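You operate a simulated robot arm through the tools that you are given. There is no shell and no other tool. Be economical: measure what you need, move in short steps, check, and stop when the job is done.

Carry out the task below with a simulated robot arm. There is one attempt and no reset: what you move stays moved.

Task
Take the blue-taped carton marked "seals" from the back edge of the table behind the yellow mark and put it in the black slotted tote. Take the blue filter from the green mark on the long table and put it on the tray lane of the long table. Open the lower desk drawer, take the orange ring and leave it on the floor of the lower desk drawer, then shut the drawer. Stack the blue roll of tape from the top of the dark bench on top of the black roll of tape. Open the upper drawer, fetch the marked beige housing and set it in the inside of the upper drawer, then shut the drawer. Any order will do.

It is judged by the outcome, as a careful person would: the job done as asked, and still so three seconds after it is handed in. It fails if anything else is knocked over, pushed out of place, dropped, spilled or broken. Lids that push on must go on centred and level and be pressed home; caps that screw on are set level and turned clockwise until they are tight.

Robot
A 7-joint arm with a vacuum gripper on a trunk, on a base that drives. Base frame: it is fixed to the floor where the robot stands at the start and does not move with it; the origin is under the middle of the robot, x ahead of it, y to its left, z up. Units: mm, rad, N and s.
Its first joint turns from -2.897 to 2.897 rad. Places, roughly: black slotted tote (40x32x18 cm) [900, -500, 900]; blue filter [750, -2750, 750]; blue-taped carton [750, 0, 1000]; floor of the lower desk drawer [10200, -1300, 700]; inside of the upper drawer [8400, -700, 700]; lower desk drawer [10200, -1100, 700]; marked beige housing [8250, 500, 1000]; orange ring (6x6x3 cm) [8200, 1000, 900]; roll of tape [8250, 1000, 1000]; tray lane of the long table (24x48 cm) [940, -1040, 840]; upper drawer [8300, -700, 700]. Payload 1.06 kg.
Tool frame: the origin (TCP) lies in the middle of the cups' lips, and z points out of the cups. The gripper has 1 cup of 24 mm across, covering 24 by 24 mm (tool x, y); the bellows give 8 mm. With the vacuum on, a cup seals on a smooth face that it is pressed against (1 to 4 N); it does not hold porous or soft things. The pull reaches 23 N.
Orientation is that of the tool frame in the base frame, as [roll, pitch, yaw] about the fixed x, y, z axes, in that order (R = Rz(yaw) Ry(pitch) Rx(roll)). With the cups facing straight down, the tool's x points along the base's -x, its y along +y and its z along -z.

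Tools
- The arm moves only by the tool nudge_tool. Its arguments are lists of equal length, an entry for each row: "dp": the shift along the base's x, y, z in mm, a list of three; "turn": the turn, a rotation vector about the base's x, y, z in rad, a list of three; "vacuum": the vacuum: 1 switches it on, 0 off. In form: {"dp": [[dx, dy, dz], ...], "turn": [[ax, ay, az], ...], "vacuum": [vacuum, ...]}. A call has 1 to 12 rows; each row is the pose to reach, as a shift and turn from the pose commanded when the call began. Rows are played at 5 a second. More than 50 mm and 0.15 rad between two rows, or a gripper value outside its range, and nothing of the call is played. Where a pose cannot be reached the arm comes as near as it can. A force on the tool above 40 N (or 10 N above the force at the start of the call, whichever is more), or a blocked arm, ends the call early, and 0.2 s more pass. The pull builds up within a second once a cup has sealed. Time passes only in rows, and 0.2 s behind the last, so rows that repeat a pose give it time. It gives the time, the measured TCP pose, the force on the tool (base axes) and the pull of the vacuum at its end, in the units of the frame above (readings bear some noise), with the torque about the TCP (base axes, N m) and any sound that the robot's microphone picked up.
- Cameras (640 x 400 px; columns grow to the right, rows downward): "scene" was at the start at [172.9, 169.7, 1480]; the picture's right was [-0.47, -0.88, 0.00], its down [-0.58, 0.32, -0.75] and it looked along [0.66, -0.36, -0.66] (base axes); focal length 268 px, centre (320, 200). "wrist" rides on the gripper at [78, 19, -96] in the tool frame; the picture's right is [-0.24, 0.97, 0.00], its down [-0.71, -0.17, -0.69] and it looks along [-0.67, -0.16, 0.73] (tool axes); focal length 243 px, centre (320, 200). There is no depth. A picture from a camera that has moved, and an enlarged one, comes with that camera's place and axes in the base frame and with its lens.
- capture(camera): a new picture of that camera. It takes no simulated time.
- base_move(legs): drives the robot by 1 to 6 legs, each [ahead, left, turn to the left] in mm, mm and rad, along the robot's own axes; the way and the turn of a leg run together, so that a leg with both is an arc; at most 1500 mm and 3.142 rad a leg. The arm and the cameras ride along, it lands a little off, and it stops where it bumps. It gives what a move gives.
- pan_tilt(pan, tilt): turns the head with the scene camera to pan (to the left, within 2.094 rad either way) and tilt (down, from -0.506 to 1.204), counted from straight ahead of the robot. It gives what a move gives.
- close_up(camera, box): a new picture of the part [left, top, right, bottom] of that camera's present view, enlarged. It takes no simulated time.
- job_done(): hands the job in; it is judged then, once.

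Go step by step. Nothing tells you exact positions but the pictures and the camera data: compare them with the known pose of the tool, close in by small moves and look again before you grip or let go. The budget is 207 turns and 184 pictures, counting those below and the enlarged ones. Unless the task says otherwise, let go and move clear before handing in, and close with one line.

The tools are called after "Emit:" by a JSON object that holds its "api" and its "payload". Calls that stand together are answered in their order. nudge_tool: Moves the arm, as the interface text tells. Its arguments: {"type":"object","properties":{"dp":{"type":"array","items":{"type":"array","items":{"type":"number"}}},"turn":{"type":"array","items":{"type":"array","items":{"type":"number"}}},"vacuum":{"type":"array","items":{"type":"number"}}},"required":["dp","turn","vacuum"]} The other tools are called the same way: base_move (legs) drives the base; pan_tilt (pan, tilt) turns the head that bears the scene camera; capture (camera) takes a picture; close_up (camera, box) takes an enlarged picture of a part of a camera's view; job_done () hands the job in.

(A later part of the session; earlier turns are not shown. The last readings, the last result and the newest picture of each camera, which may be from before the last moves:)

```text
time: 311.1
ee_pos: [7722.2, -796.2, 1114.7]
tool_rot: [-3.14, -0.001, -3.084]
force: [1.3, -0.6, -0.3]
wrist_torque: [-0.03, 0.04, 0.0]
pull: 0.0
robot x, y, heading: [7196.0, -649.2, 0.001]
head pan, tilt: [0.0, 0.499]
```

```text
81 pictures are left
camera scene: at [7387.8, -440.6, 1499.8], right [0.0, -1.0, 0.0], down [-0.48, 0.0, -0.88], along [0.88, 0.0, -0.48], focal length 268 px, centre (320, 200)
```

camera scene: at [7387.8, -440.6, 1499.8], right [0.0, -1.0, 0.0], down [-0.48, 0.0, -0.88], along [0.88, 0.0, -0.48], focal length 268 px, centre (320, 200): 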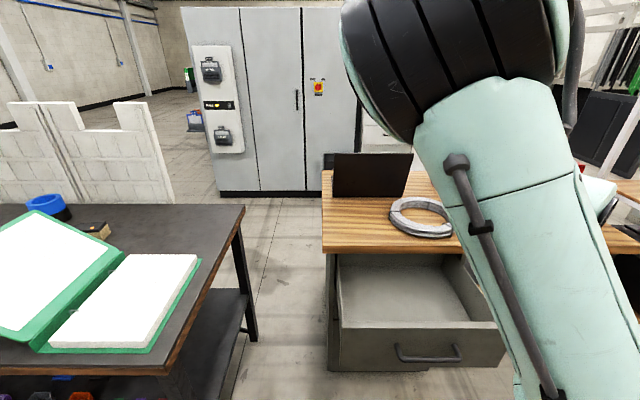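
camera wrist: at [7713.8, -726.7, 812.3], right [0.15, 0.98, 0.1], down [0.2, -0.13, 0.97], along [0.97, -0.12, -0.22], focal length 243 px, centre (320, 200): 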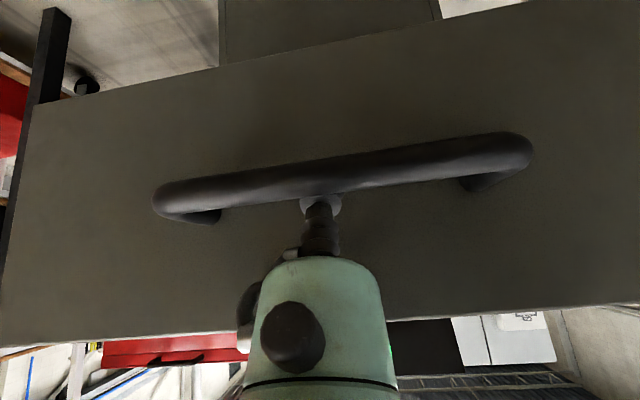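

The open drawer is empty and accessible. I drive to the bench to fetch the housing.

Emit:
{"api": "base_move", "payload": {"legs": [[0, 1200, 0], [180, 0, 0]]}}

Emit:
{"api": "capture", "payload": {"camera": "wrist"}}

```text
time: 318.4
ee_pos: [7904.8, 387.0, 1115.6]
tool_rot: [3.141, -0.001, -3.093]
force: [0.9, 0.4, 0.3]
wrist_torque: [0.0, 0.02, 0.0]
pull: 0.0
robot x, y, heading: [7378.7, 538.7, -0.009]
head pan, tilt: [0.0, 0.499]
stopped in leg 2: the robot was blocked; the commanded pose is now the measured one
```

```text
80 pictures are left
camera wrist: at [7827.0, 402.4, 1210.2], right [0.19, 0.98, 0.0], down [0.72, -0.14, 0.69], along [0.67, -0.13, -0.73], focal length 243 px, centre (320, 200)
```

wrist: 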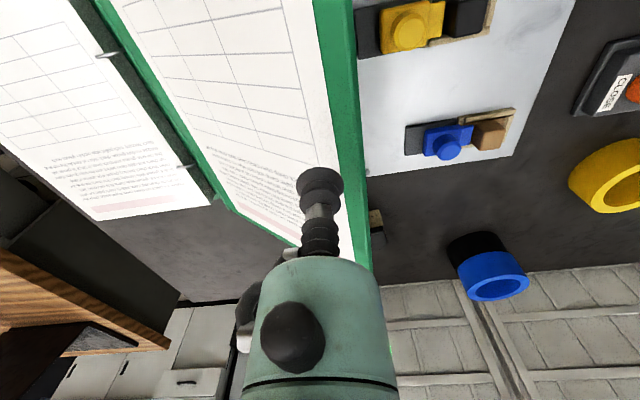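

Something blocked the last bit. I check with the scene camera.

Emit:
{"api": "pan_tilt", "payload": {"pan": -0.3, "tilt": 0.7}}

Emit:
{"api": "capture", "payload": {"camera": "scene"}}

```text
time: 319.2
ee_pos: [7904.7, 387.8, 1115.9]
tool_rot: [3.14, 0.0, -3.093]
force: [-0.4, -0.1, -0.1]
wrist_torque: [0.0, 0.01, -0.02]
pull: 0.0
robot x, y, heading: [7384.0, 532.3, -0.013]
head pan, tilt: [-0.3, 0.7]
```

```text
79 pictures are left
camera scene: at [7564.2, 720.2, 1482.2], right [-0.3, -0.95, 0.0], down [-0.61, 0.2, -0.77], along [0.73, -0.23, -0.64], focal length 268 px, centre (320, 200)
```

scene: 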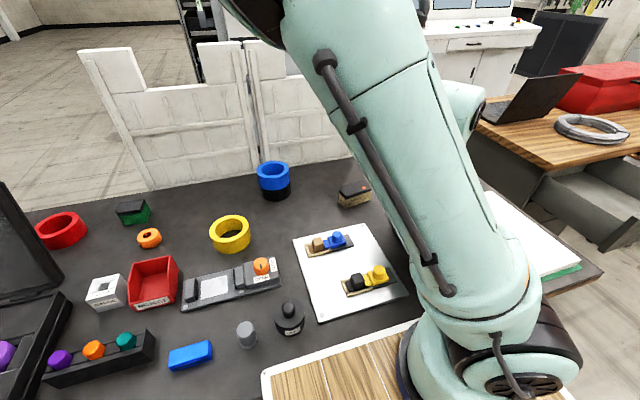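

I raise the tool clear of the binder and move above the housing.

Emit:
{"api": "nudge_tool", "payload": {"dp": [[0, 0, 40], [20, 0, 70], [60, 2, 70], [100, 4, 70], [145, 6, 70], [185, 8, 60], [210, 10, 40], [225, 12, 20], [225, 12, 20]], "turn": [[0, 0, 0], [0, 0, 0], [0, 0, 0], [0, 0, -0.02], [0, 0, -0.04], [0, 0, -0.05], [0, 0, -0.05], [0, 0, -0.05], [0, 0, -0.05]], "vacuum": [0, 0, 0, 0, 0, 0, 0, 0, 0]}}

Emit:
{"api": "capture", "payload": {"camera": "wrist"}}

Emit:
{"api": "capture", "payload": {"camera": "scene"}}

```text
time: 321.2
ee_pos: [8129.4, 398.8, 1136.7]
tool_rot: [-3.14, 0.003, 3.138]
force: [-0.1, -0.3, -0.1]
wrist_torque: [0.03, 0.0, 0.01]
pull: 0.0
robot x, y, heading: [7382.2, 540.4, -0.01]
head pan, tilt: [-0.3, 0.7]
```

```text
78 pictures are left
camera wrist: at [8052.7, 418.1, 1230.8], right [0.24, 0.97, 0.0], down [0.71, -0.17, 0.69], along [0.67, -0.16, -0.73], focal length 243 px, centre (320, 200)
```

wrist: 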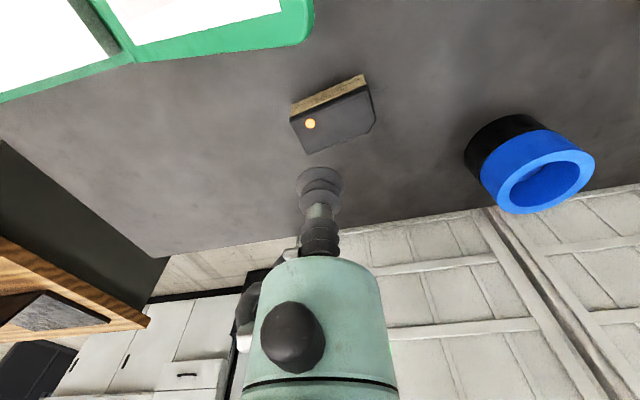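

```text
77 pictures are left
camera scene: at [7564.1, 720.1, 1482.2], right [-0.3, -0.95, 0.0], down [-0.61, 0.2, -0.76], along [0.73, -0.23, -0.64], focal length 268 px, centre (320, 200)
```

scene: 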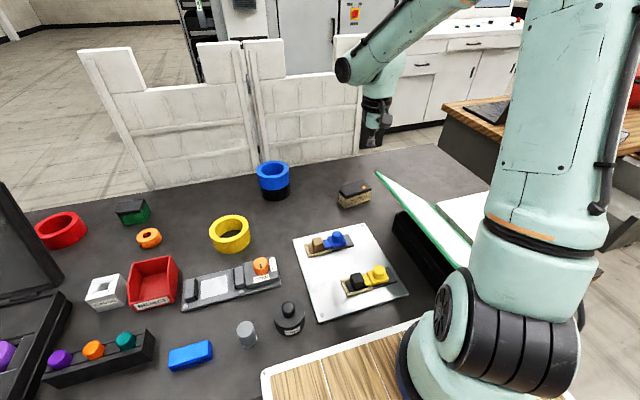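

The binder's raised corner is at about (8061,413,1100), untouched but close to the housing. I shift the base left so the arm comes in from the free side.

Emit:
{"api": "base_move", "payload": {"legs": [[-15, 0, 0.01], [0, 290, 0]]}}

Emit:
{"api": "nudge_tool", "payload": {"dp": [[20, -38, 0], [40, -76, 0], [55, -110, 0], [66, -145, 0], [66, -180, 0], [66, -215, 0], [66, -235, -10]], "turn": [[0, 0, -0.14], [0, 0, -0.28], [0, 0, -0.42], [0, 0, -0.56], [0, 0, -0.7], [0, 0, -0.84], [0, 0, -0.95]], "vacuum": [0, 0, 0, 0, 0, 0, 0]}}

Emit:
{"api": "capture", "payload": {"camera": "wrist"}}

Emit:
{"api": "capture", "payload": {"camera": "scene"}}

```text
time: 323.6
ee_pos: [8115.8, 698.2, 1137.2]
tool_rot: [3.141, 0.0, -3.136]
force: [-0.3, 0.8, 0.1]
wrist_torque: [-0.02, 0.02, 0.0]
pull: 0.0
robot x, y, heading: [7362.7, 832.0, -0.001]
head pan, tilt: [-0.3, 0.7]
```

```text
time: 325.2
ee_pos: [8182.2, 465.7, 1124.6]
tool_rot: [3.141, 0.001, 2.198]
force: [-0.1, 0.3, -0.9]
wrist_torque: [0.01, -0.01, -0.01]
pull: 0.1
robot x, y, heading: [7366.7, 828.2, -0.001]
head pan, tilt: [-0.3, 0.7]
```

```text
76 pictures are left
camera wrist: at [8152.3, 539.8, 1220.0], right [0.93, 0.38, 0.0], down [0.28, -0.67, 0.69], along [0.26, -0.63, -0.73], focal length 243 px, centre (320, 200)
```

wrist: 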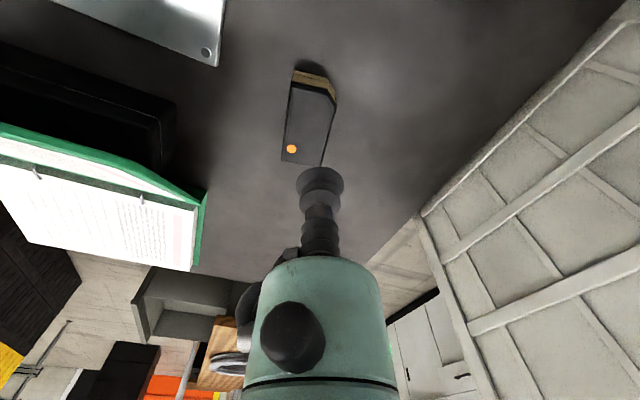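

```text
75 pictures are left
camera scene: at [7546.6, 1014.2, 1482.2], right [-0.29, -0.96, 0.0], down [-0.62, 0.19, -0.77], along [0.73, -0.22, -0.64], focal length 268 px, centre (320, 200)
```

scene: 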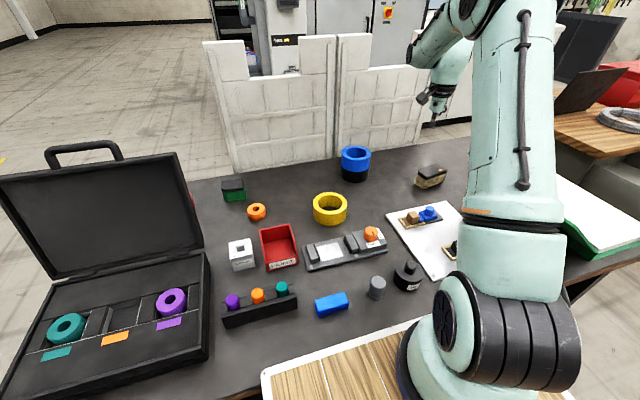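

Housing lid centre ≈(8182,418). I lower above it and check.

Emit:
{"api": "nudge_tool", "payload": {"dp": [[0, -24, -25], [0, -46, -60], [0, -46, -100], [0, -46, -135], [0, -46, -140]], "turn": [[0, 0, 0], [0, 0, 0], [0, 0, 0], [0, 0, 0], [0, 0, 0]], "vacuum": [0, 0, 0, 0, 0]}}

Emit:
{"api": "capture", "payload": {"camera": "wrist"}}

Emit:
{"api": "close_up", "payload": {"camera": "scene", "box": [400, 110, 480, 210]}}

```text
time: 326.4
ee_pos: [8180.8, 417.9, 987.2]
tool_rot: [3.14, 0.002, 2.199]
force: [-0.4, -1.3, -0.5]
wrist_torque: [0.0, 0.02, -0.02]
pull: 0.1
robot x, y, heading: [7367.5, 830.0, 0.004]
head pan, tilt: [-0.3, 0.7]
```

```text
74 pictures are left
camera wrist: at [8151.2, 491.3, 1080.2], right [0.92, 0.38, 0.0], down [0.28, -0.67, 0.69], along [0.26, -0.63, -0.73], focal length 243 px, centre (320, 200)
```

wrist: 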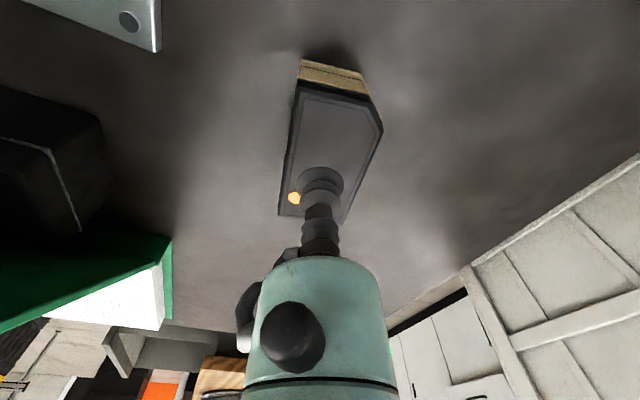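

```text
4.00 times, centred on (440, 160) of scene
camera zoom: at [7546.7, 1014.0, 1482.2], right [-0.29, -0.96, 0.0], down [-0.62, 0.19, -0.76], along [0.73, -0.23, -0.64], focal length 1071 px, centre (-160, 360)
```

zoom: 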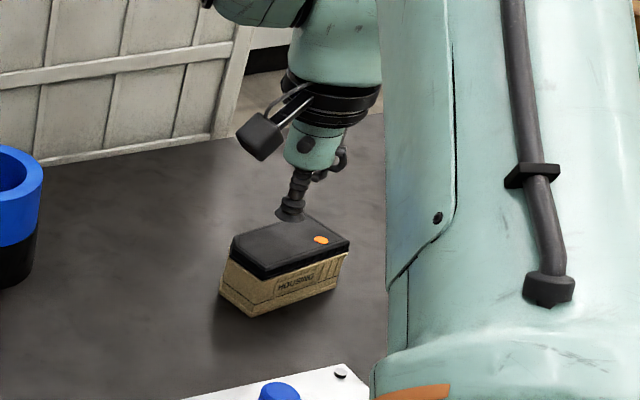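

Aligned; go down slowly with vacuum.

Emit:
{"api": "nudge_tool", "payload": {"dp": [[5, -2, -15], [5, -2, -25], [5, -2, -31], [5, -2, -35], [5, -2, -39], [5, -2, -43], [5, -2, -46], [5, -2, -49], [5, -2, -52]], "turn": [[0, 0, 0], [0, 0, 0], [0, 0, 0], [0, 0, 0], [0, 0, 0], [0, 0, 0], [0, 0, 0], [0, 0, 0], [0, 0, 0]], "vacuum": [1, 1, 1, 1, 1, 1, 1, 1, 1]}}

```text
time: 328.1
ee_pos: [8187.4, 414.5, 943.4]
tool_rot: [3.14, 0.009, 2.199]
force: [1.3, 0.4, 13.1]
wrist_torque: [0.04, 0.03, 0.03]
pull: 22.8
robot x, y, heading: [7366.0, 828.8, 0.003]
head pan, tilt: [-0.3, 0.7]
stopped in row 8: the force on the tool passed its limit at 43 N (the readings are from after the stop); the commanded pose is now the measured one
```

Sealed. I lift and check that the whole housing comes along.

Emit:
{"api": "nudge_tool", "payload": {"dp": [[0, 0, 5], [0, 0, 15], [0, 0, 40], [0, 0, 80], [0, 0, 120], [0, 0, 160], [0, 5, 200], [0, 40, 225], [0, 80, 225]], "turn": [[0, 0, 0], [0, 0, 0], [0, 0, 0], [0, 0, 0], [0, 0, 0], [0, 0, 0], [0, 0, 0], [0, 0, 0], [0, 0, 0]], "vacuum": [1, 1, 1, 1, 1, 1, 1, 1, 1]}}

Emit:
{"api": "capture", "payload": {"camera": "scene"}}

```text
time: 330.1
ee_pos: [8187.4, 495.8, 1167.0]
tool_rot: [3.139, 0.005, 2.198]
force: [-0.7, 0.1, -2.2]
wrist_torque: [0.02, 0.01, 0.0]
pull: 22.4
robot x, y, heading: [7366.6, 828.0, 0.0]
head pan, tilt: [-0.3, 0.7]
```

```text
72 pictures are left
camera scene: at [7547.2, 1013.3, 1482.2], right [-0.29, -0.96, 0.0], down [-0.62, 0.19, -0.76], along [0.73, -0.23, -0.64], focal length 268 px, centre (320, 200)
```

scene: 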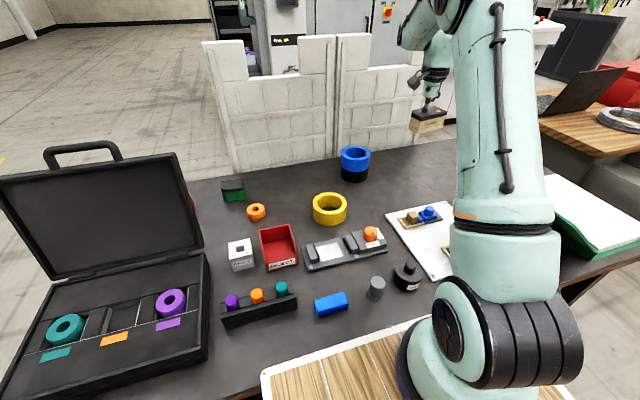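

The whole housing is held. I retract along the free side and drive to the open drawer.

Emit:
{"api": "nudge_tool", "payload": {"dp": [[-38, 10, 5], [-76, 20, 10], [-114, 30, 15], [-152, 40, 20], [-190, 50, 25], [-228, 60, 30], [-266, 70, 35], [-304, 80, 40], [-342, 90, 45], [-380, 100, 50]], "turn": [[0, 0, 0.1], [0, 0, 0.2], [0, 0, 0.3], [0, 0, 0.4], [0, 0, 0.5], [0, 0, 0.6], [0, 0, 0.7], [0, 0, 0.8], [0, 0, 0.9], [0, 0, 0.94]], "vacuum": [1, 1, 1, 1, 1, 1, 1, 1, 1, 1]}}

Emit:
{"api": "base_move", "payload": {"legs": [[-180, 0, 0], [0, -750, 0], [0, -600, 0]]}}

Emit:
{"api": "pan_tilt", "payload": {"pan": -0.1, "tilt": 0.7}}

Emit:
{"api": "capture", "payload": {"camera": "scene"}}

```text
time: 332.3
ee_pos: [7808.5, 596.8, 1216.9]
tool_rot: [3.139, 0.005, 3.141]
force: [0.7, -0.5, -1.7]
wrist_torque: [0.03, 0.05, 0.01]
pull: 22.7
robot x, y, heading: [7367.7, 826.8, -0.001]
head pan, tilt: [-0.3, 0.7]
```

```text
time: 340.5
ee_pos: [7626.8, -754.4, 1216.8]
tool_rot: [3.14, 0.005, 3.132]
force: [1.1, -0.4, -1.5]
wrist_torque: [-0.03, 0.02, -0.01]
pull: 23.2
robot x, y, heading: [7189.3, -520.5, -0.007]
head pan, tilt: [-0.3, 0.7]
```

```text
time: 341.2
ee_pos: [7627.4, -754.9, 1217.6]
tool_rot: [3.14, 0.005, 3.134]
force: [-0.4, -0.2, -1.9]
wrist_torque: [-0.04, 0.02, -0.01]
pull: 23.3
robot x, y, heading: [7189.7, -519.1, -0.011]
head pan, tilt: [-0.099, 0.7]
```

```text
71 pictures are left
camera scene: at [7372.1, -318.2, 1482.2], right [-0.1, -0.99, 0.0], down [-0.64, 0.07, -0.76], along [0.76, -0.08, -0.64], focal length 268 px, centre (320, 200)
```

scene: 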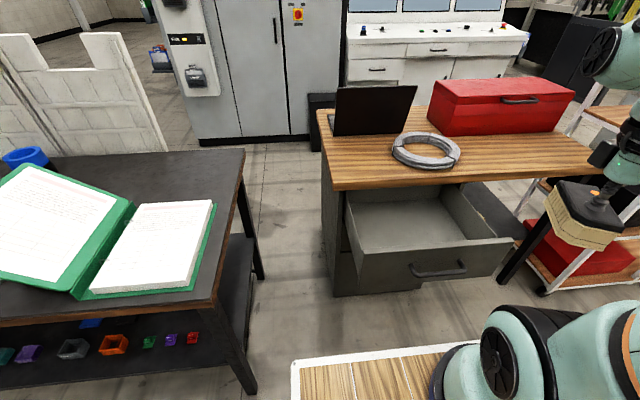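

Drawer spans y -480…-975, x 7853…8150. I drive 100 mm closer, and bring the housing over its centre.

Emit:
{"api": "base_move", "payload": {"legs": [[100, 0, 0.01]]}}

Emit:
{"api": "nudge_tool", "payload": {"dp": [[38, 3, -10], [76, 6, -20], [114, 9, -40], [152, 12, -60], [190, 15, -80], [228, 18, -100], [262, 20, -130], [262, 20, -170], [262, 20, -210]], "turn": [[0, 0, 0], [0, 0, 0], [0, 0, 0], [0, 0, 0], [0, 0, 0], [0, 0, 0], [0, 0, 0], [0, 0, 0], [0, 0, 0]], "vacuum": [1, 1, 1, 1, 1, 1, 1, 1, 1]}}

Emit:
{"api": "capture", "payload": {"camera": "wrist"}}

Emit:
{"api": "capture", "payload": {"camera": "scene"}}

```text
time: 342.4
ee_pos: [7730.1, -748.8, 1218.0]
tool_rot: [3.141, 0.004, -3.139]
force: [0.7, 0.3, -2.4]
wrist_torque: [0.0, 0.03, -0.01]
pull: 23.6
robot x, y, heading: [7287.5, -518.6, 0.005]
head pan, tilt: [-0.099, 0.7]
```

```text
time: 344.4
ee_pos: [7992.5, -728.5, 1007.5]
tool_rot: [3.14, 0.006, -3.14]
force: [0.0, 0.4, -1.2]
wrist_torque: [-0.01, -0.01, 0.03]
pull: 23.1
robot x, y, heading: [7285.2, -517.7, 0.003]
head pan, tilt: [-0.099, 0.7]
```

```text
70 pictures are left
camera wrist: at [7914.0, -710.4, 1101.2], right [0.23, 0.97, 0.0], down [0.7, -0.17, 0.69], along [0.67, -0.16, -0.72], focal length 243 px, centre (320, 200)
```

wrist: 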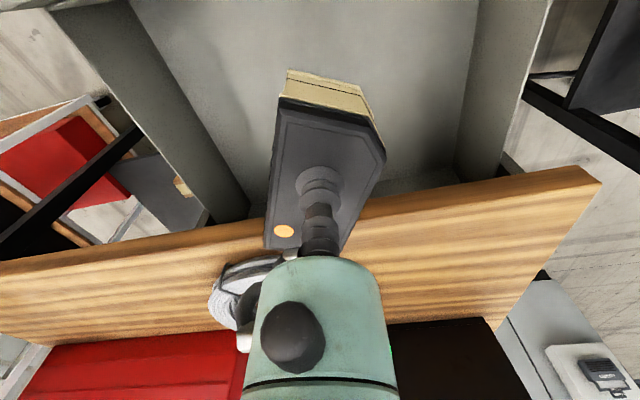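

```text
69 pictures are left
camera scene: at [7470.4, -316.0, 1482.2], right [-0.09, -1.0, 0.0], down [-0.64, 0.06, -0.77], along [0.76, -0.07, -0.64], focal length 268 px, centre (320, 200)
```

scene: 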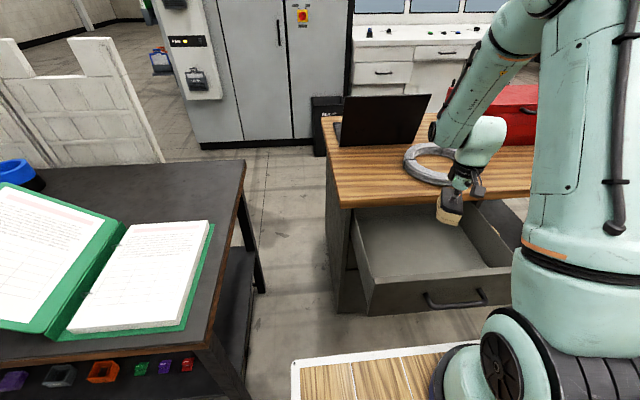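

Good clearance to the desk edge. I lower into the drawer.

Emit:
{"api": "nudge_tool", "payload": {"dp": [[-5, 0, -35], [-10, 0, -70], [-15, 0, -105], [-15, 0, -140], [-15, 0, -175], [-15, 0, -205], [-15, 0, -225], [-15, 0, -235], [-15, 0, -235]], "turn": [[0, 0, 0], [0, 0, 0], [0, 0, 0], [0, 0, 0], [0, 0, 0], [0, 0, 0], [0, 0, 0], [0, 0, 0], [0, 0, 0]], "vacuum": [1, 1, 1, 1, 1, 1, 1, 1, 1]}}

Emit:
{"api": "capture", "payload": {"camera": "scene"}}

```text
time: 346.4
ee_pos: [7977.3, -730.2, 771.1]
tool_rot: [3.139, 0.005, -3.14]
force: [0.5, -0.4, -1.5]
wrist_torque: [0.04, 0.01, 0.01]
pull: 22.9
robot x, y, heading: [7286.2, -522.7, 0.004]
head pan, tilt: [-0.099, 0.7]
```

```text
68 pictures are left
camera scene: at [7470.8, -316.1, 1482.2], right [-0.09, -1.0, 0.0], down [-0.64, 0.06, -0.76], along [0.76, -0.07, -0.64], focal length 268 px, centre (320, 200)
```

scene: 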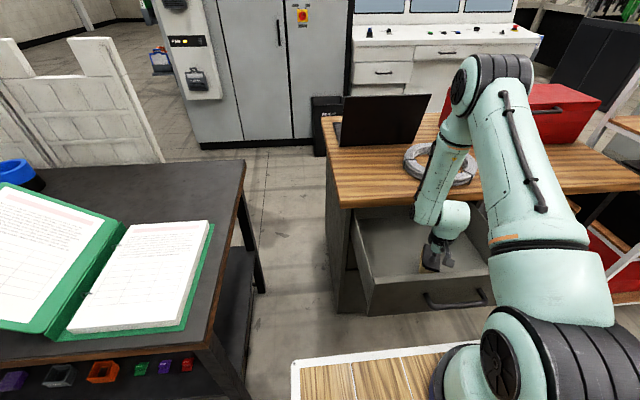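

Emit:
{"api": "nudge_tool", "payload": {"dp": [[0, 0, -5], [0, 0, -10], [0, 0, -14], [0, 0, -18], [0, 0, -22], [0, 0, -26], [0, 0, -30], [0, 0, -34], [0, 0, -38], [0, 0, -42]], "turn": [[0, 0, 0], [0, 0, 0], [0, 0, 0], [0, 0, 0], [0, 0, 0], [0, 0, 0], [0, 0, 0], [0, 0, 0], [0, 0, 0], [0, 0, 0]], "vacuum": [1, 1, 1, 1, 1, 1, 1, 1, 1, 1]}}

```text
time: 348.6
ee_pos: [7977.3, -729.1, 730.1]
tool_rot: [3.139, 0.007, -3.138]
force: [0.2, 6.4, 17.7]
wrist_torque: [-0.05, 0.02, 0.0]
pull: 23.0
robot x, y, heading: [7287.6, -515.5, 0.006]
head pan, tilt: [-0.099, 0.7]
```

Contact on the drawer floor. Release and rise.

Emit:
{"api": "nudge_tool", "payload": {"dp": [[0, 0, 3], [0, 0, 5], [0, 0, 5], [0, 0, 5], [0, 0, 12], [0, 0, 40], [0, 0, 80], [0, 0, 125], [0, 0, 170], [0, 0, 215], [-5, 0, 260]], "turn": [[0, 0, 0], [0, 0, 0], [0, 0, 0], [0, 0, 0], [0, 0, 0], [0, 0, 0], [0, 0, 0], [0, 0, 0], [0, 0, 0], [0, 0, 0], [0, 0, 0]], "vacuum": [1, 0, 0, 0, 0, 0, 0, 0, 0, 0, 0]}}

Emit:
{"api": "capture", "payload": {"camera": "wrist"}}

```text
time: 351.0
ee_pos: [7970.2, -728.1, 991.0]
tool_rot: [3.141, 0.005, -3.138]
force: [0.1, -0.1, -1.0]
wrist_torque: [-0.03, 0.04, 0.0]
pull: 0.1
robot x, y, heading: [7287.4, -519.0, 0.005]
head pan, tilt: [-0.099, 0.7]
```

```text
67 pictures are left
camera wrist: at [7893.0, -709.6, 1085.1], right [0.23, 0.97, 0.0], down [0.71, -0.17, 0.69], along [0.67, -0.16, -0.73], focal length 243 px, centre (320, 200)
```

wrist: 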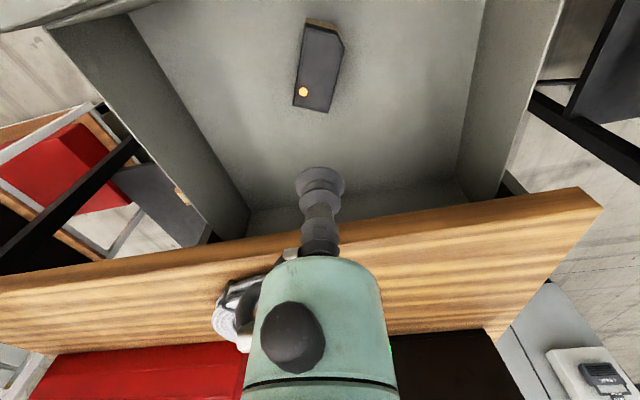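

Housing lies well in the drawer. Next I shut it by pushing on the handle bar: back the base, bring the tool in front of the bar tilted 0.4 rad.

Emit:
{"api": "base_move", "payload": {"legs": [[-130, 0, 0]]}}

Emit:
{"api": "nudge_tool", "payload": {"dp": [[-20, 0, 0], [-40, 0, -20], [-60, 0, -40], [-80, 0, -60], [-85, 0, -100], [-85, 0, -140], [-85, 0, -180], [-85, 0, -215], [-85, 0, -215]], "turn": [[0, -0.1, 0], [0, -0.2, 0], [0, -0.3, 0], [0, -0.4, 0], [0, -0.4, 0], [0, -0.4, 0], [0, -0.4, 0], [0, -0.4, 0], [0, -0.4, 0]], "vacuum": [0, 0, 0, 0, 0, 0, 0, 0, 0]}}

Emit:
{"api": "capture", "payload": {"camera": "wrist"}}

```text
time: 352.3
ee_pos: [7838.8, -728.7, 990.9]
tool_rot: [3.139, 0.005, -3.137]
force: [-0.2, 0.0, 0.6]
wrist_torque: [0.01, 0.03, 0.0]
pull: 0.0
robot x, y, heading: [7156.1, -518.3, 0.009]
head pan, tilt: [-0.099, 0.7]
```

```text
time: 354.3
ee_pos: [7752.6, -727.3, 778.2]
tool_rot: [3.141, 0.405, -3.137]
force: [-0.6, 1.0, 1.6]
wrist_torque: [0.0, 0.01, -0.04]
pull: 0.1
robot x, y, heading: [7157.4, -519.1, 0.01]
head pan, tilt: [-0.099, 0.7]
```

```text
66 pictures are left
camera wrist: at [7643.5, -708.5, 833.4], right [0.21, 0.97, 0.09], down [0.38, -0.17, 0.91], along [0.9, -0.16, -0.41], focal length 243 px, centre (320, 200)
```

wrist: 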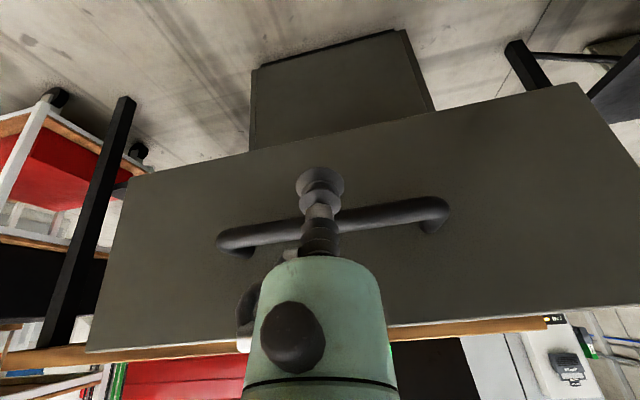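

Tip is in front of the bar. I push forward.

Emit:
{"api": "nudge_tool", "payload": {"dp": [[20, 0, -8], [45, 0, -8], [70, 0, -8], [95, 0, -8], [120, 0, -8], [145, 0, -8], [170, 0, -8], [195, 0, -8], [220, 0, -8], [245, 0, -8], [270, 0, -8], [290, 0, -8]], "turn": [[0, 0, 0], [0, 0, 0], [0, 0, 0], [0, 0, 0], [0, 0, 0], [0, 0, 0], [0, 0, 0], [0, 0, 0], [0, 0, 0], [0, 0, 0], [0, 0, 0], [0, 0, 0]], "vacuum": [0, 0, 0, 0, 0, 0, 0, 0, 0, 0, 0, 0]}}

Emit:
{"api": "capture", "payload": {"camera": "scene"}}

Emit:
{"api": "capture", "payload": {"camera": "wrist"}}

```text
time: 356.9
ee_pos: [8043.3, -727.7, 765.6]
tool_rot: [-3.14, 0.407, -3.136]
force: [-1.0, 0.0, -2.0]
wrist_torque: [0.01, -0.03, -0.03]
pull: 0.0
robot x, y, heading: [7157.6, -520.6, 0.007]
head pan, tilt: [-0.099, 0.7]
```

```text
65 pictures are left
camera scene: at [7338.3, -316.8, 1482.2], right [-0.09, -1.0, 0.0], down [-0.64, 0.06, -0.76], along [0.76, -0.07, -0.64], focal length 268 px, centre (320, 200)
```

scene: 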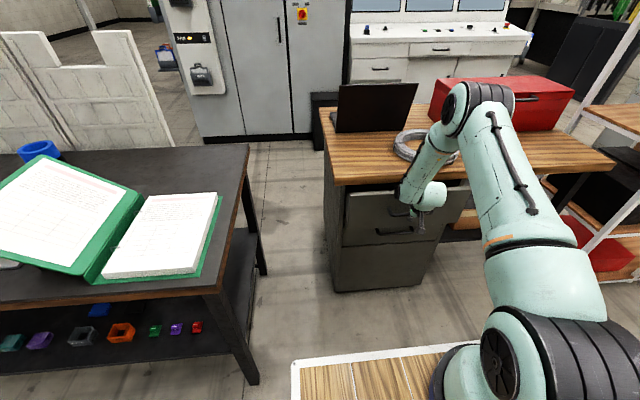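

```text
64 pictures are left
camera wrist: at [7934.8, -708.5, 822.5], right [0.21, 0.97, 0.09], down [0.38, -0.17, 0.91], along [0.9, -0.16, -0.41], focal length 243 px, centre (320, 200)
```

wrist: 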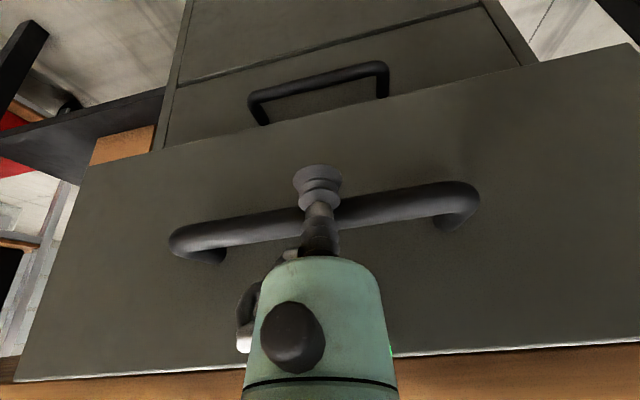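

The drawer is closing. I push the remaining ~65 mm in finer steps.

Emit:
{"api": "nudge_tool", "payload": {"dp": [[15, 0, 0], [28, 0, 0], [38, 0, 0], [46, 0, 0], [52, 0, 0], [57, 0, 0], [61, 0, 0], [65, 0, 0], [69, 0, 0], [73, 0, 0]], "turn": [[0, 0, 0], [0, 0, 0], [0, 0, 0], [0, 0, 0], [0, 0, 0], [0, 0, 0], [0, 0, 0], [0, 0, 0], [0, 0, 0], [0, 0, 0]], "vacuum": [0, 0, 0, 0, 0, 0, 0, 0, 0, 0]}}

Emit:
{"api": "close_up", "payload": {"camera": "scene", "box": [310, 150, 490, 300]}}

```text
time: 359.1
ee_pos: [8116.0, -728.1, 767.1]
tool_rot: [3.141, 0.408, -3.139]
force: [-1.0, -0.3, -2.6]
wrist_torque: [0.03, 0.01, 0.0]
pull: 0.1
robot x, y, heading: [7158.6, -520.5, 0.007]
head pan, tilt: [-0.099, 0.7]
```

```text
2.67 times, centred on (400, 225) of scene
camera zoom: at [7338.4, -316.9, 1482.2], right [-0.09, -1.0, 0.0], down [-0.64, 0.06, -0.76], along [0.76, -0.07, -0.64], focal length 714 px, centre (107, 133)
```

zoom: 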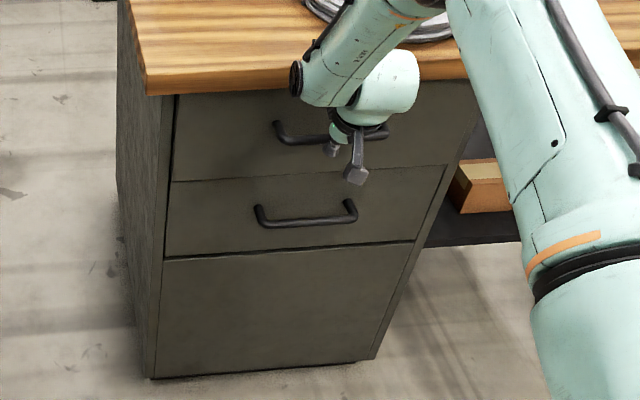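

Nearly flush; I push a touch more until resistance.

Emit:
{"api": "nudge_tool", "payload": {"dp": [[4, 0, 0], [8, 0, 0], [12, 0, 0], [16, 0, 0], [20, 0, 0]], "turn": [[0, 0, 0], [0, 0, 0], [0, 0, 0], [0, 0, 0], [0, 0, 0]], "vacuum": [0, 0, 0, 0, 0]}}

Emit:
{"api": "capture", "payload": {"camera": "wrist"}}

```text
time: 360.2
ee_pos: [8128.5, -728.3, 761.9]
tool_rot: [3.139, 0.389, 3.139]
force: [-7.5, 1.2, 0.5]
wrist_torque: [-0.03, -0.12, -0.02]
pull: 0.1
robot x, y, heading: [7155.4, -518.7, 0.01]
head pan, tilt: [-0.099, 0.7]
stopped in row 5: the force on the tool passed its limit at 44 N (the readings are from after the stop); the commanded pose is now the measured one
```

```text
62 pictures are left
camera wrist: at [8021.3, -709.6, 819.5], right [0.22, 0.97, 0.09], down [0.4, -0.17, 0.9], along [0.89, -0.16, -0.42], focal length 243 px, centre (320, 200)
```

wrist: 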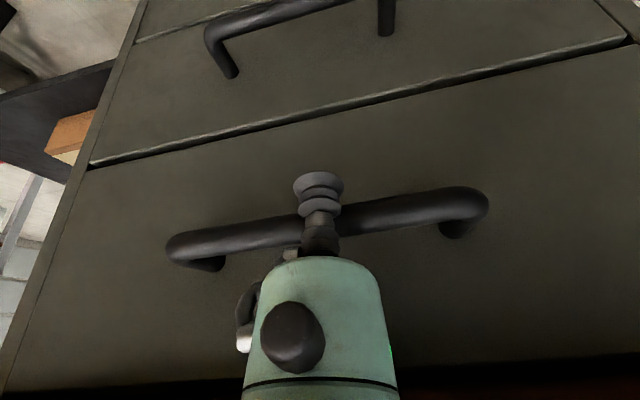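

The drawer is shut. I back off, level and retract the arm, then drive around the bench to the console with the lower desk drawer.

Emit:
{"api": "nudge_tool", "payload": {"dp": [[-40, 0, 0], [-85, 0, 5], [-130, 0, 15], [-170, 0, 35], [-205, 0, 60], [-240, 0, 90], [-275, 0, 120], [-310, 0, 150], [-345, 0, 180], [-380, 0, 210], [-410, 0, 245], [-440, 0, 280]], "turn": [[0, 0, 0], [0, 0, 0], [0, 0, 0], [0, 0, 0], [0, 0, 0], [0, 0.05, 0], [0, 0.1, 0], [0, 0.16, 0], [0, 0.22, 0], [0, 0.28, 0], [0, 0.34, 0], [0, 0.39, 0]], "vacuum": [0, 0, 0, 0, 0, 0, 0, 0, 0, 0, 0, 0]}}

Emit:
{"api": "nudge_tool", "payload": {"dp": [[-20, -5, 40], [-40, -10, 80], [-60, -15, 120], [-80, -20, 160], [-90, -25, 175]], "turn": [[0, 0, 0], [0, 0, 0], [0, 0, 0], [0, 0, 0], [0, 0, 0]], "vacuum": [0, 0, 0, 0, 0]}}

Emit:
{"api": "capture", "payload": {"camera": "scene"}}

```text
time: 362.9
ee_pos: [7691.2, -728.7, 1041.4]
tool_rot: [3.138, 0.0, -3.14]
force: [0.5, -1.0, -0.4]
wrist_torque: [0.01, 0.03, -0.02]
pull: 0.0
robot x, y, heading: [7157.4, -517.9, 0.002]
head pan, tilt: [-0.099, 0.7]
```

```text
time: 364.1
ee_pos: [7598.1, -752.1, 1217.0]
tool_rot: [3.138, 0.001, -3.14]
force: [0.3, -0.6, -0.1]
wrist_torque: [0.02, 0.04, -0.01]
pull: 0.1
robot x, y, heading: [7156.5, -518.6, 0.004]
head pan, tilt: [-0.099, 0.7]
```

```text
61 pictures are left
camera scene: at [7338.2, -316.8, 1482.1], right [-0.09, -1.0, 0.0], down [-0.64, 0.06, -0.76], along [0.76, -0.07, -0.64], focal length 268 px, centre (320, 200)
```

scene: 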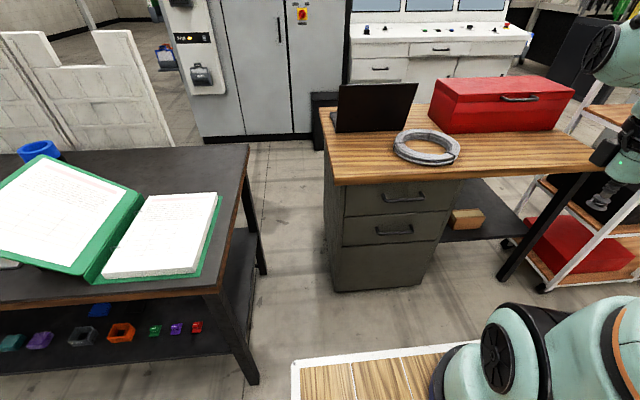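

Drawer closed. Now the drive around the bench.

Emit:
{"api": "base_move", "payload": {"legs": [[0, 1400, 0], [0, 1280, 0], [1400, 0, 0], [800, 0, 0], [0, -1400, 0], [0, -1300, 0]]}}

Emit:
{"api": "pan_tilt", "payload": {"pan": 0.0, "tilt": 0.5}}

Emit:
{"api": "capture", "payload": {"camera": "scene"}}

```text
time: 400.1
ee_pos: [9866.4, -719.6, 1217.9]
tool_rot: [3.141, 0.001, -3.114]
force: [-0.3, 0.4, 0.7]
wrist_torque: [0.01, 0.01, -0.04]
pull: 0.2
robot x, y, heading: [9415.7, -499.3, 0.03]
head pan, tilt: [-0.099, 0.7]
```

```text
time: 400.9
ee_pos: [9867.2, -718.8, 1217.5]
tool_rot: [3.141, 0.003, -3.113]
force: [-0.2, 0.7, -1.3]
wrist_torque: [-0.02, 0.0, -0.01]
pull: 0.1
robot x, y, heading: [9420.2, -497.6, 0.031]
head pan, tilt: [0.0, 0.499]
```

```text
60 pictures are left
camera scene: at [9600.8, -282.5, 1499.8], right [0.03, -1.0, 0.0], down [-0.48, -0.02, -0.88], along [0.88, 0.03, -0.48], focal length 268 px, centre (320, 200)
```

scene: 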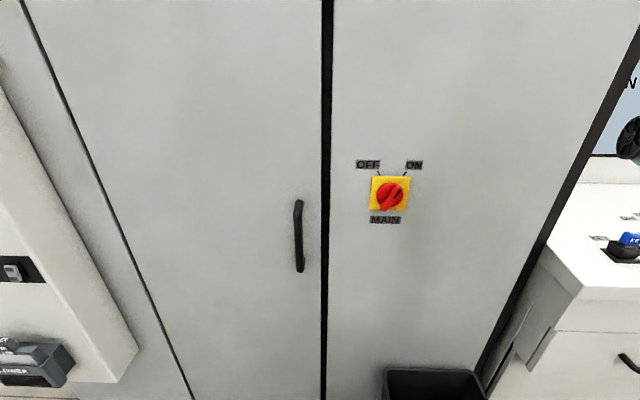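

Too close to the cabinet; I back off a bit and strafe further right to the console.

Emit:
{"api": "base_move", "payload": {"legs": [[-110, 0, -0.03], [0, -650, 0]]}}

Emit:
{"api": "pan_tilt", "payload": {"pan": -0.2, "tilt": 0.7}}

Emit:
{"api": "capture", "payload": {"camera": "scene"}}

```text
time: 405.3
ee_pos: [9745.3, -1392.1, 1218.4]
tool_rot: [3.141, 0.002, 3.124]
force: [-0.4, 0.1, 0.1]
wrist_torque: [-0.03, 0.0, -0.02]
pull: 0.0
robot x, y, heading: [9307.7, -1149.0, -0.007]
head pan, tilt: [0.0, 0.499]
```

```text
time: 406.0
ee_pos: [9745.0, -1392.3, 1218.8]
tool_rot: [3.138, 0.001, 3.124]
force: [-0.1, -1.1, 0.3]
wrist_torque: [0.04, 0.01, -0.03]
pull: 0.0
robot x, y, heading: [9303.3, -1153.8, -0.012]
head pan, tilt: [-0.201, 0.7]
```

```text
59 pictures are left
camera scene: at [9491.6, -961.0, 1482.2], right [-0.21, -0.98, 0.0], down [-0.63, 0.14, -0.77], along [0.75, -0.16, -0.64], focal length 268 px, centre (320, 200)
```

scene: 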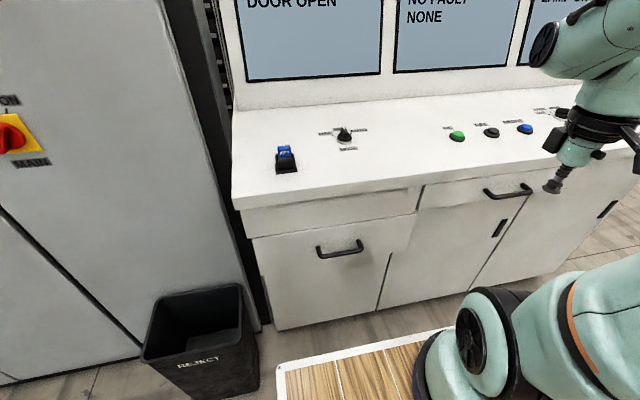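

The left front with the handle at about y -1160, z≈735 matches the lower desk drawer. I zoom for details.

Emit:
{"api": "close_up", "payload": {"camera": "scene", "box": [225, 160, 545, 340]}}

Emit:
{"api": "capture", "payload": {"camera": "wrist"}}

```text
2.00 times, centred on (385, 250) of scene
camera zoom: at [9491.6, -961.0, 1482.2], right [-0.21, -0.98, 0.0], down [-0.63, 0.14, -0.77], along [0.75, -0.16, -0.64], focal length 536 px, centre (190, 100)
```

zoom: 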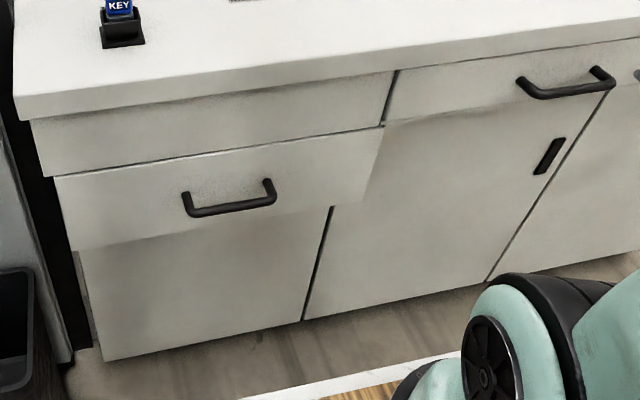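

```text
57 pictures are left
camera wrist: at [9669.2, -1373.1, 1312.7], right [0.25, 0.97, 0.0], down [0.7, -0.19, 0.69], along [0.66, -0.17, -0.73], focal length 243 px, centre (320, 200)
```

wrist: 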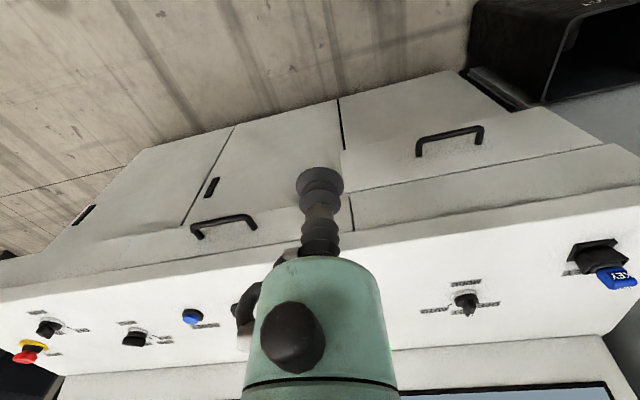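

The lower drawer sits slightly ajar: bar ≈(10020,-1142,783), face ≈10062. I'll hook the bar as before, tilt ~0.8 rad.

Emit:
{"api": "base_move", "payload": {"legs": [[20, 80, 0.01]]}}

Emit:
{"api": "nudge_tool", "payload": {"dp": [[19, 16, -32], [38, 32, -64], [57, 48, -96], [76, 64, -128], [95, 80, -160], [114, 96, -192], [133, 112, -224], [152, 128, -256], [171, 144, -288], [190, 160, -318]], "turn": [[0, -0.05, 0], [0, -0.1, 0], [0, -0.15, 0], [0, -0.2, 0], [0, -0.25, 0], [0, -0.3, 0], [0, -0.35, 0], [0, -0.4, 0], [0, -0.45, 0], [0, -0.5, 0]], "vacuum": [0, 0, 0, 0, 0, 0, 0, 0, 0, 0]}}

Emit:
{"api": "capture", "payload": {"camera": "wrist"}}

```text
time: 407.1
ee_pos: [9770.0, -1306.5, 1218.9]
tool_rot: [3.139, 0.0, 3.135]
force: [-0.8, -0.1, 0.3]
wrist_torque: [0.01, 0.01, 0.02]
pull: 0.0
robot x, y, heading: [9325.7, -1068.0, -0.003]
head pan, tilt: [-0.201, 0.7]
```

```text
time: 409.3
ee_pos: [9959.3, -1149.1, 900.2]
tool_rot: [3.134, 0.503, 3.131]
force: [0.4, 0.5, -0.3]
wrist_torque: [-0.01, 0.01, -0.01]
pull: 0.2
robot x, y, heading: [9326.3, -1068.9, 0.002]
head pan, tilt: [-0.201, 0.7]
```

```text
56 pictures are left
camera wrist: at [9844.7, -1130.1, 945.3], right [0.21, 0.97, 0.12], down [0.29, -0.18, 0.94], along [0.93, -0.17, -0.32], focal length 243 px, centre (320, 200)
```

wrist: 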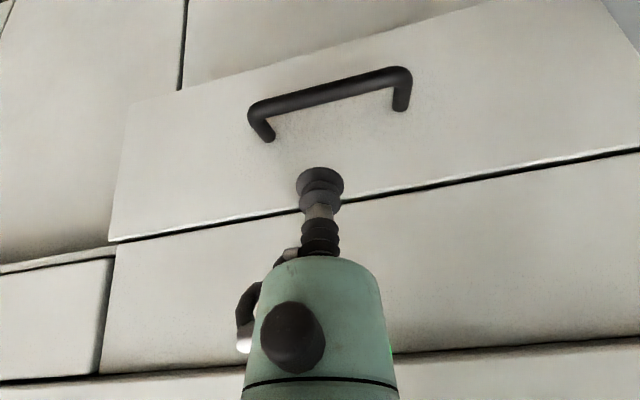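

Bar confirmed at (10020,-1141,787). I move to the pre-insert pose with 0.8 rad tilt.

Emit:
{"api": "nudge_tool", "payload": {"dp": [[10, 2, -15], [20, 4, -30], [35, 6, -50], [50, 7, -68], [60, 7, -80], [60, 7, -80]], "turn": [[0, -0.08, 0], [0, -0.16, 0], [0, -0.24, 0], [0, -0.3, 0], [0, -0.3, 0], [0, -0.3, 0]], "vacuum": [0, 0, 0, 0, 0, 0]}}

Emit:
{"api": "capture", "payload": {"camera": "wrist"}}

```text
time: 410.7
ee_pos: [10019.0, -1138.7, 820.2]
tool_rot: [3.134, 0.802, 3.13]
force: [-0.3, -0.5, -0.2]
wrist_torque: [0.0, -0.02, 0.0]
pull: 0.0
robot x, y, heading: [9327.9, -1065.5, 0.0]
head pan, tilt: [-0.201, 0.7]
```

```text
55 pictures are left
camera wrist: at [9897.1, -1119.6, 830.0], right [0.17, 0.97, 0.18], down [0.0, -0.18, 0.98], along [0.99, -0.16, -0.03], focal length 243 px, centre (320, 200)
```

wrist: 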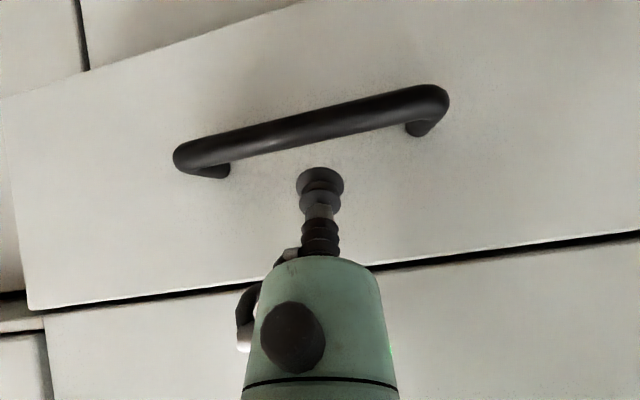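

Insert the tip behind the bar.

Emit:
{"api": "nudge_tool", "payload": {"dp": [[9, 0, -8], [18, 0, -17], [26, 0, -26], [32, 0, -33], [33, 0, -38], [33, 0, -38]], "turn": [[0, 0, 0], [0, 0, 0], [0, 0, 0], [0, 0, 0], [0, 0, 0], [0, 0, 0]], "vacuum": [0, 0, 0, 0, 0, 0]}}

Emit:
{"api": "capture", "payload": {"camera": "wrist"}}

```text
time: 412.1
ee_pos: [10051.6, -1138.9, 782.7]
tool_rot: [3.131, 0.803, 3.131]
force: [-1.5, 0.1, 0.7]
wrist_torque: [-0.03, -0.03, 0.01]
pull: 0.1
robot x, y, heading: [9331.2, -1066.0, 0.001]
head pan, tilt: [-0.201, 0.7]
```

```text
54 pictures are left
camera wrist: at [9930.4, -1120.3, 792.1], right [0.17, 0.97, 0.18], down [0.0, -0.18, 0.98], along [0.99, -0.16, -0.03], focal length 243 px, centre (320, 200)
```

wrist: 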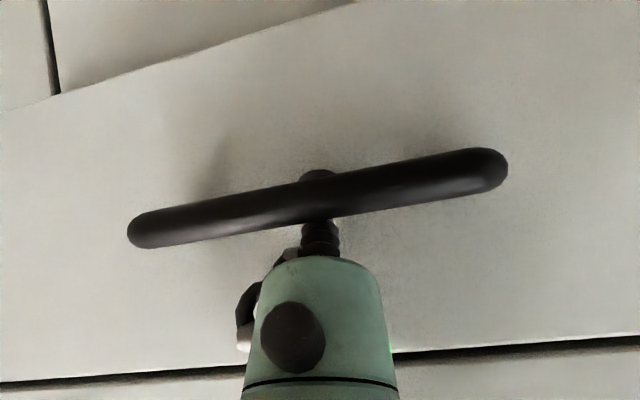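

Hooked. Pull with the arm a little, then with the base.

Emit:
{"api": "nudge_tool", "payload": {"dp": [[-8, 0, 0], [-16, 0, 0], [-26, 0, 0], [-40, 0, 0], [-55, 0, 0]], "turn": [[0, 0, 0], [0, 0, 0], [0, 0, 0], [0, 0, 0], [0, 0, 0]], "vacuum": [0, 0, 0, 0, 0]}}

Emit:
{"api": "base_move", "payload": {"legs": [[-250, 0, 0]]}}

Emit:
{"api": "capture", "payload": {"camera": "scene"}}

```text
time: 413.3
ee_pos: [10000.6, -1144.4, 788.6]
tool_rot: [3.129, 0.792, 3.13]
force: [0.4, -0.1, 0.7]
wrist_torque: [0.0, 0.02, 0.02]
pull: 0.1
out of reach, approached as far as the arm can: row 5
robot x, y, heading: [9326.9, -1065.0, -0.001]
head pan, tilt: [-0.201, 0.7]
```

```text
time: 415.0
ee_pos: [9856.7, -1165.8, 789.9]
tool_rot: [3.128, 0.792, 3.11]
force: [-0.3, 0.6, 0.0]
wrist_torque: [0.0, -0.03, 0.0]
pull: 0.0
robot x, y, heading: [9186.0, -1078.8, -0.021]
head pan, tilt: [-0.201, 0.7]
stopped in leg 1: the robot was blocked; the commanded pose is now the measured one
```

```text
53 pictures are left
camera scene: at [9373.0, -888.4, 1482.2], right [-0.22, -0.98, 0.0], down [-0.63, 0.14, -0.76], along [0.75, -0.17, -0.64], focal length 268 px, centre (320, 200)
```

scene: 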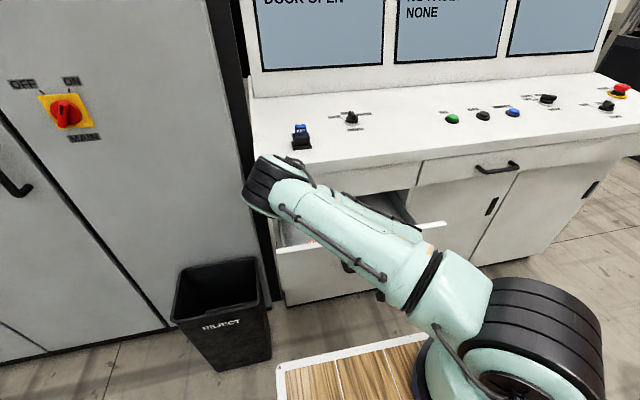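

The base met the desk behind it, so it stopped; drawer is open about 190 mm. I reduce tilt and pull a further ~100 mm with the arm.

Emit:
{"api": "nudge_tool", "payload": {"dp": [[2, 0, -4], [0, 0, -8], [-10, 0, -10], [-25, 0, -10], [-40, 0, -10], [-55, 0, -10], [-70, 0, -10], [-85, 0, -10], [-100, 0, -10], [-115, 0, -10]], "turn": [[0, 0.08, 0], [0, 0.16, 0], [0, 0.24, 0], [0, 0.32, 0], [0, 0.38, 0], [0, 0.4, 0], [0, 0.4, 0], [0, 0.4, 0], [0, 0.4, 0], [0, 0.4, 0]], "vacuum": [0, 0, 0, 0, 0, 0, 0, 0, 0, 0]}}

Emit:
{"api": "capture", "payload": {"camera": "wrist"}}

```text
time: 417.2
ee_pos: [9741.0, -1164.2, 780.1]
tool_rot: [-3.141, 0.393, 3.118]
force: [0.0, -0.2, 0.5]
wrist_torque: [-0.03, -0.04, 0.01]
pull: 0.1
robot x, y, heading: [9182.4, -1076.4, -0.027]
head pan, tilt: [-0.201, 0.7]
```

```text
52 pictures are left
camera wrist: at [9633.8, -1143.9, 836.8], right [0.24, 0.97, 0.09], down [0.39, -0.18, 0.9], along [0.89, -0.18, -0.42], focal length 243 px, centre (320, 200)
```

wrist: 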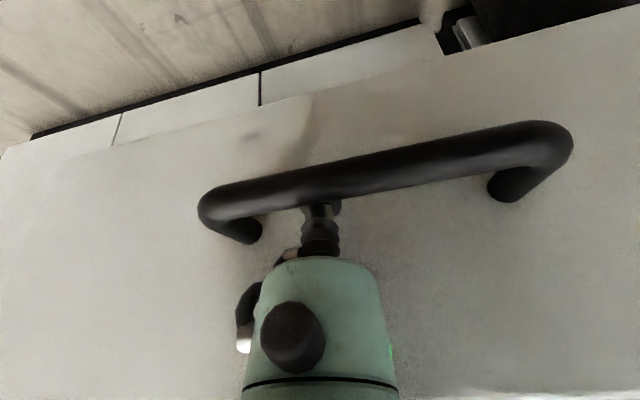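

Drawer is open ~300 mm. I unhook upward, level, and look in.

Emit:
{"api": "nudge_tool", "payload": {"dp": [[3, 0, 20], [3, 0, 50], [0, 0, 90], [0, 0, 135], [0, 0, 180], [0, -10, 225], [-10, -20, 265], [-30, -40, 305], [-50, -60, 345], [-70, -80, 385], [-90, -100, 420]], "turn": [[0, 0, 0], [0, 0, 0], [0, 0, 0], [0, 0.08, 0], [0, 0.16, 0], [0, 0.24, 0], [0, 0.32, 0], [0, 0.39, 0], [0, 0.39, 0], [0, 0.39, 0], [0, 0.39, 0]], "vacuum": [0, 0, 0, 0, 0, 0, 0, 0, 0, 0, 0]}}

Emit:
{"api": "pan_tilt", "payload": {"pan": -0.3, "tilt": 0.8}}

Emit:
{"api": "capture", "payload": {"camera": "scene"}}

```text
time: 419.6
ee_pos: [9651.8, -1266.0, 1198.4]
tool_rot: [-3.131, 0.002, 3.119]
force: [0.2, -0.4, 0.1]
wrist_torque: [0.01, 0.03, 0.01]
pull: 0.1
out of reach, approached as far as the arm can: row 3
robot x, y, heading: [9184.4, -1077.5, -0.022]
head pan, tilt: [-0.201, 0.7]
```

```text
time: 420.3
ee_pos: [9652.5, -1265.9, 1198.1]
tool_rot: [-3.134, 0.004, 3.118]
force: [0.1, -0.7, 0.4]
wrist_torque: [0.01, 0.0, -0.01]
pull: 0.1
robot x, y, heading: [9189.3, -1078.1, -0.024]
head pan, tilt: [-0.3, 0.799]
```

```text
51 pictures are left
camera scene: at [9366.6, -895.2, 1474.0], right [-0.32, -0.95, 0.0], down [-0.68, 0.23, -0.7], along [0.66, -0.22, -0.72], focal length 268 px, centre (320, 200)
```

scene: 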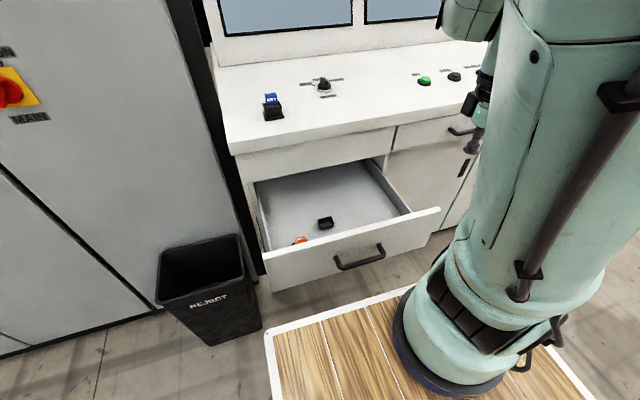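

Things already lie in the drawer; I zoom in.

Emit:
{"api": "close_up", "payload": {"camera": "scene", "box": [240, 150, 440, 290]}}

```text
2.86 times, centred on (340, 220) of scene
camera zoom: at [9366.6, -895.2, 1474.0], right [-0.32, -0.95, 0.0], down [-0.68, 0.23, -0.7], along [0.66, -0.22, -0.72], focal length 765 px, centre (263, 143)
```

zoom: 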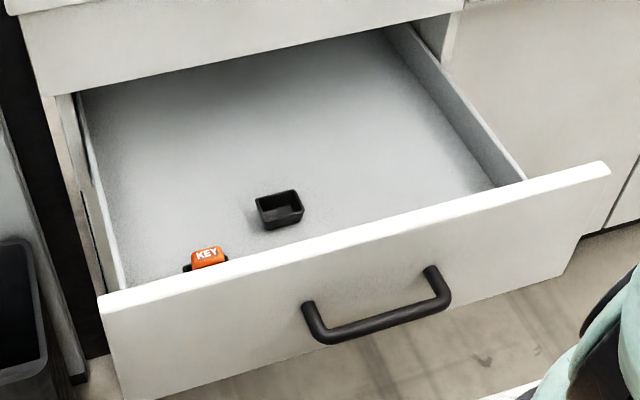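

The drawer holds a key and a small black box near the front-left; there is free floor elsewhere. Now I go back for the orange ring.

Emit:
{"api": "base_move", "payload": {"legs": [[60, 0, 0.022], [0, 1500, 0], [0, 1500, 0], [0, 230, 0], [-1000, 0, 0], [-1000, 0, 0]]}}

```text
time: 446.1
ee_pos: [7683.5, 1902.7, 1199.4]
tool_rot: [-3.132, 0.004, -3.113]
force: [0.8, 0.6, 0.5]
wrist_torque: [0.0, -0.03, 0.0]
pull: 0.0
robot x, y, heading: [7209.7, 2072.5, 0.023]
head pan, tilt: [-0.3, 0.799]
```

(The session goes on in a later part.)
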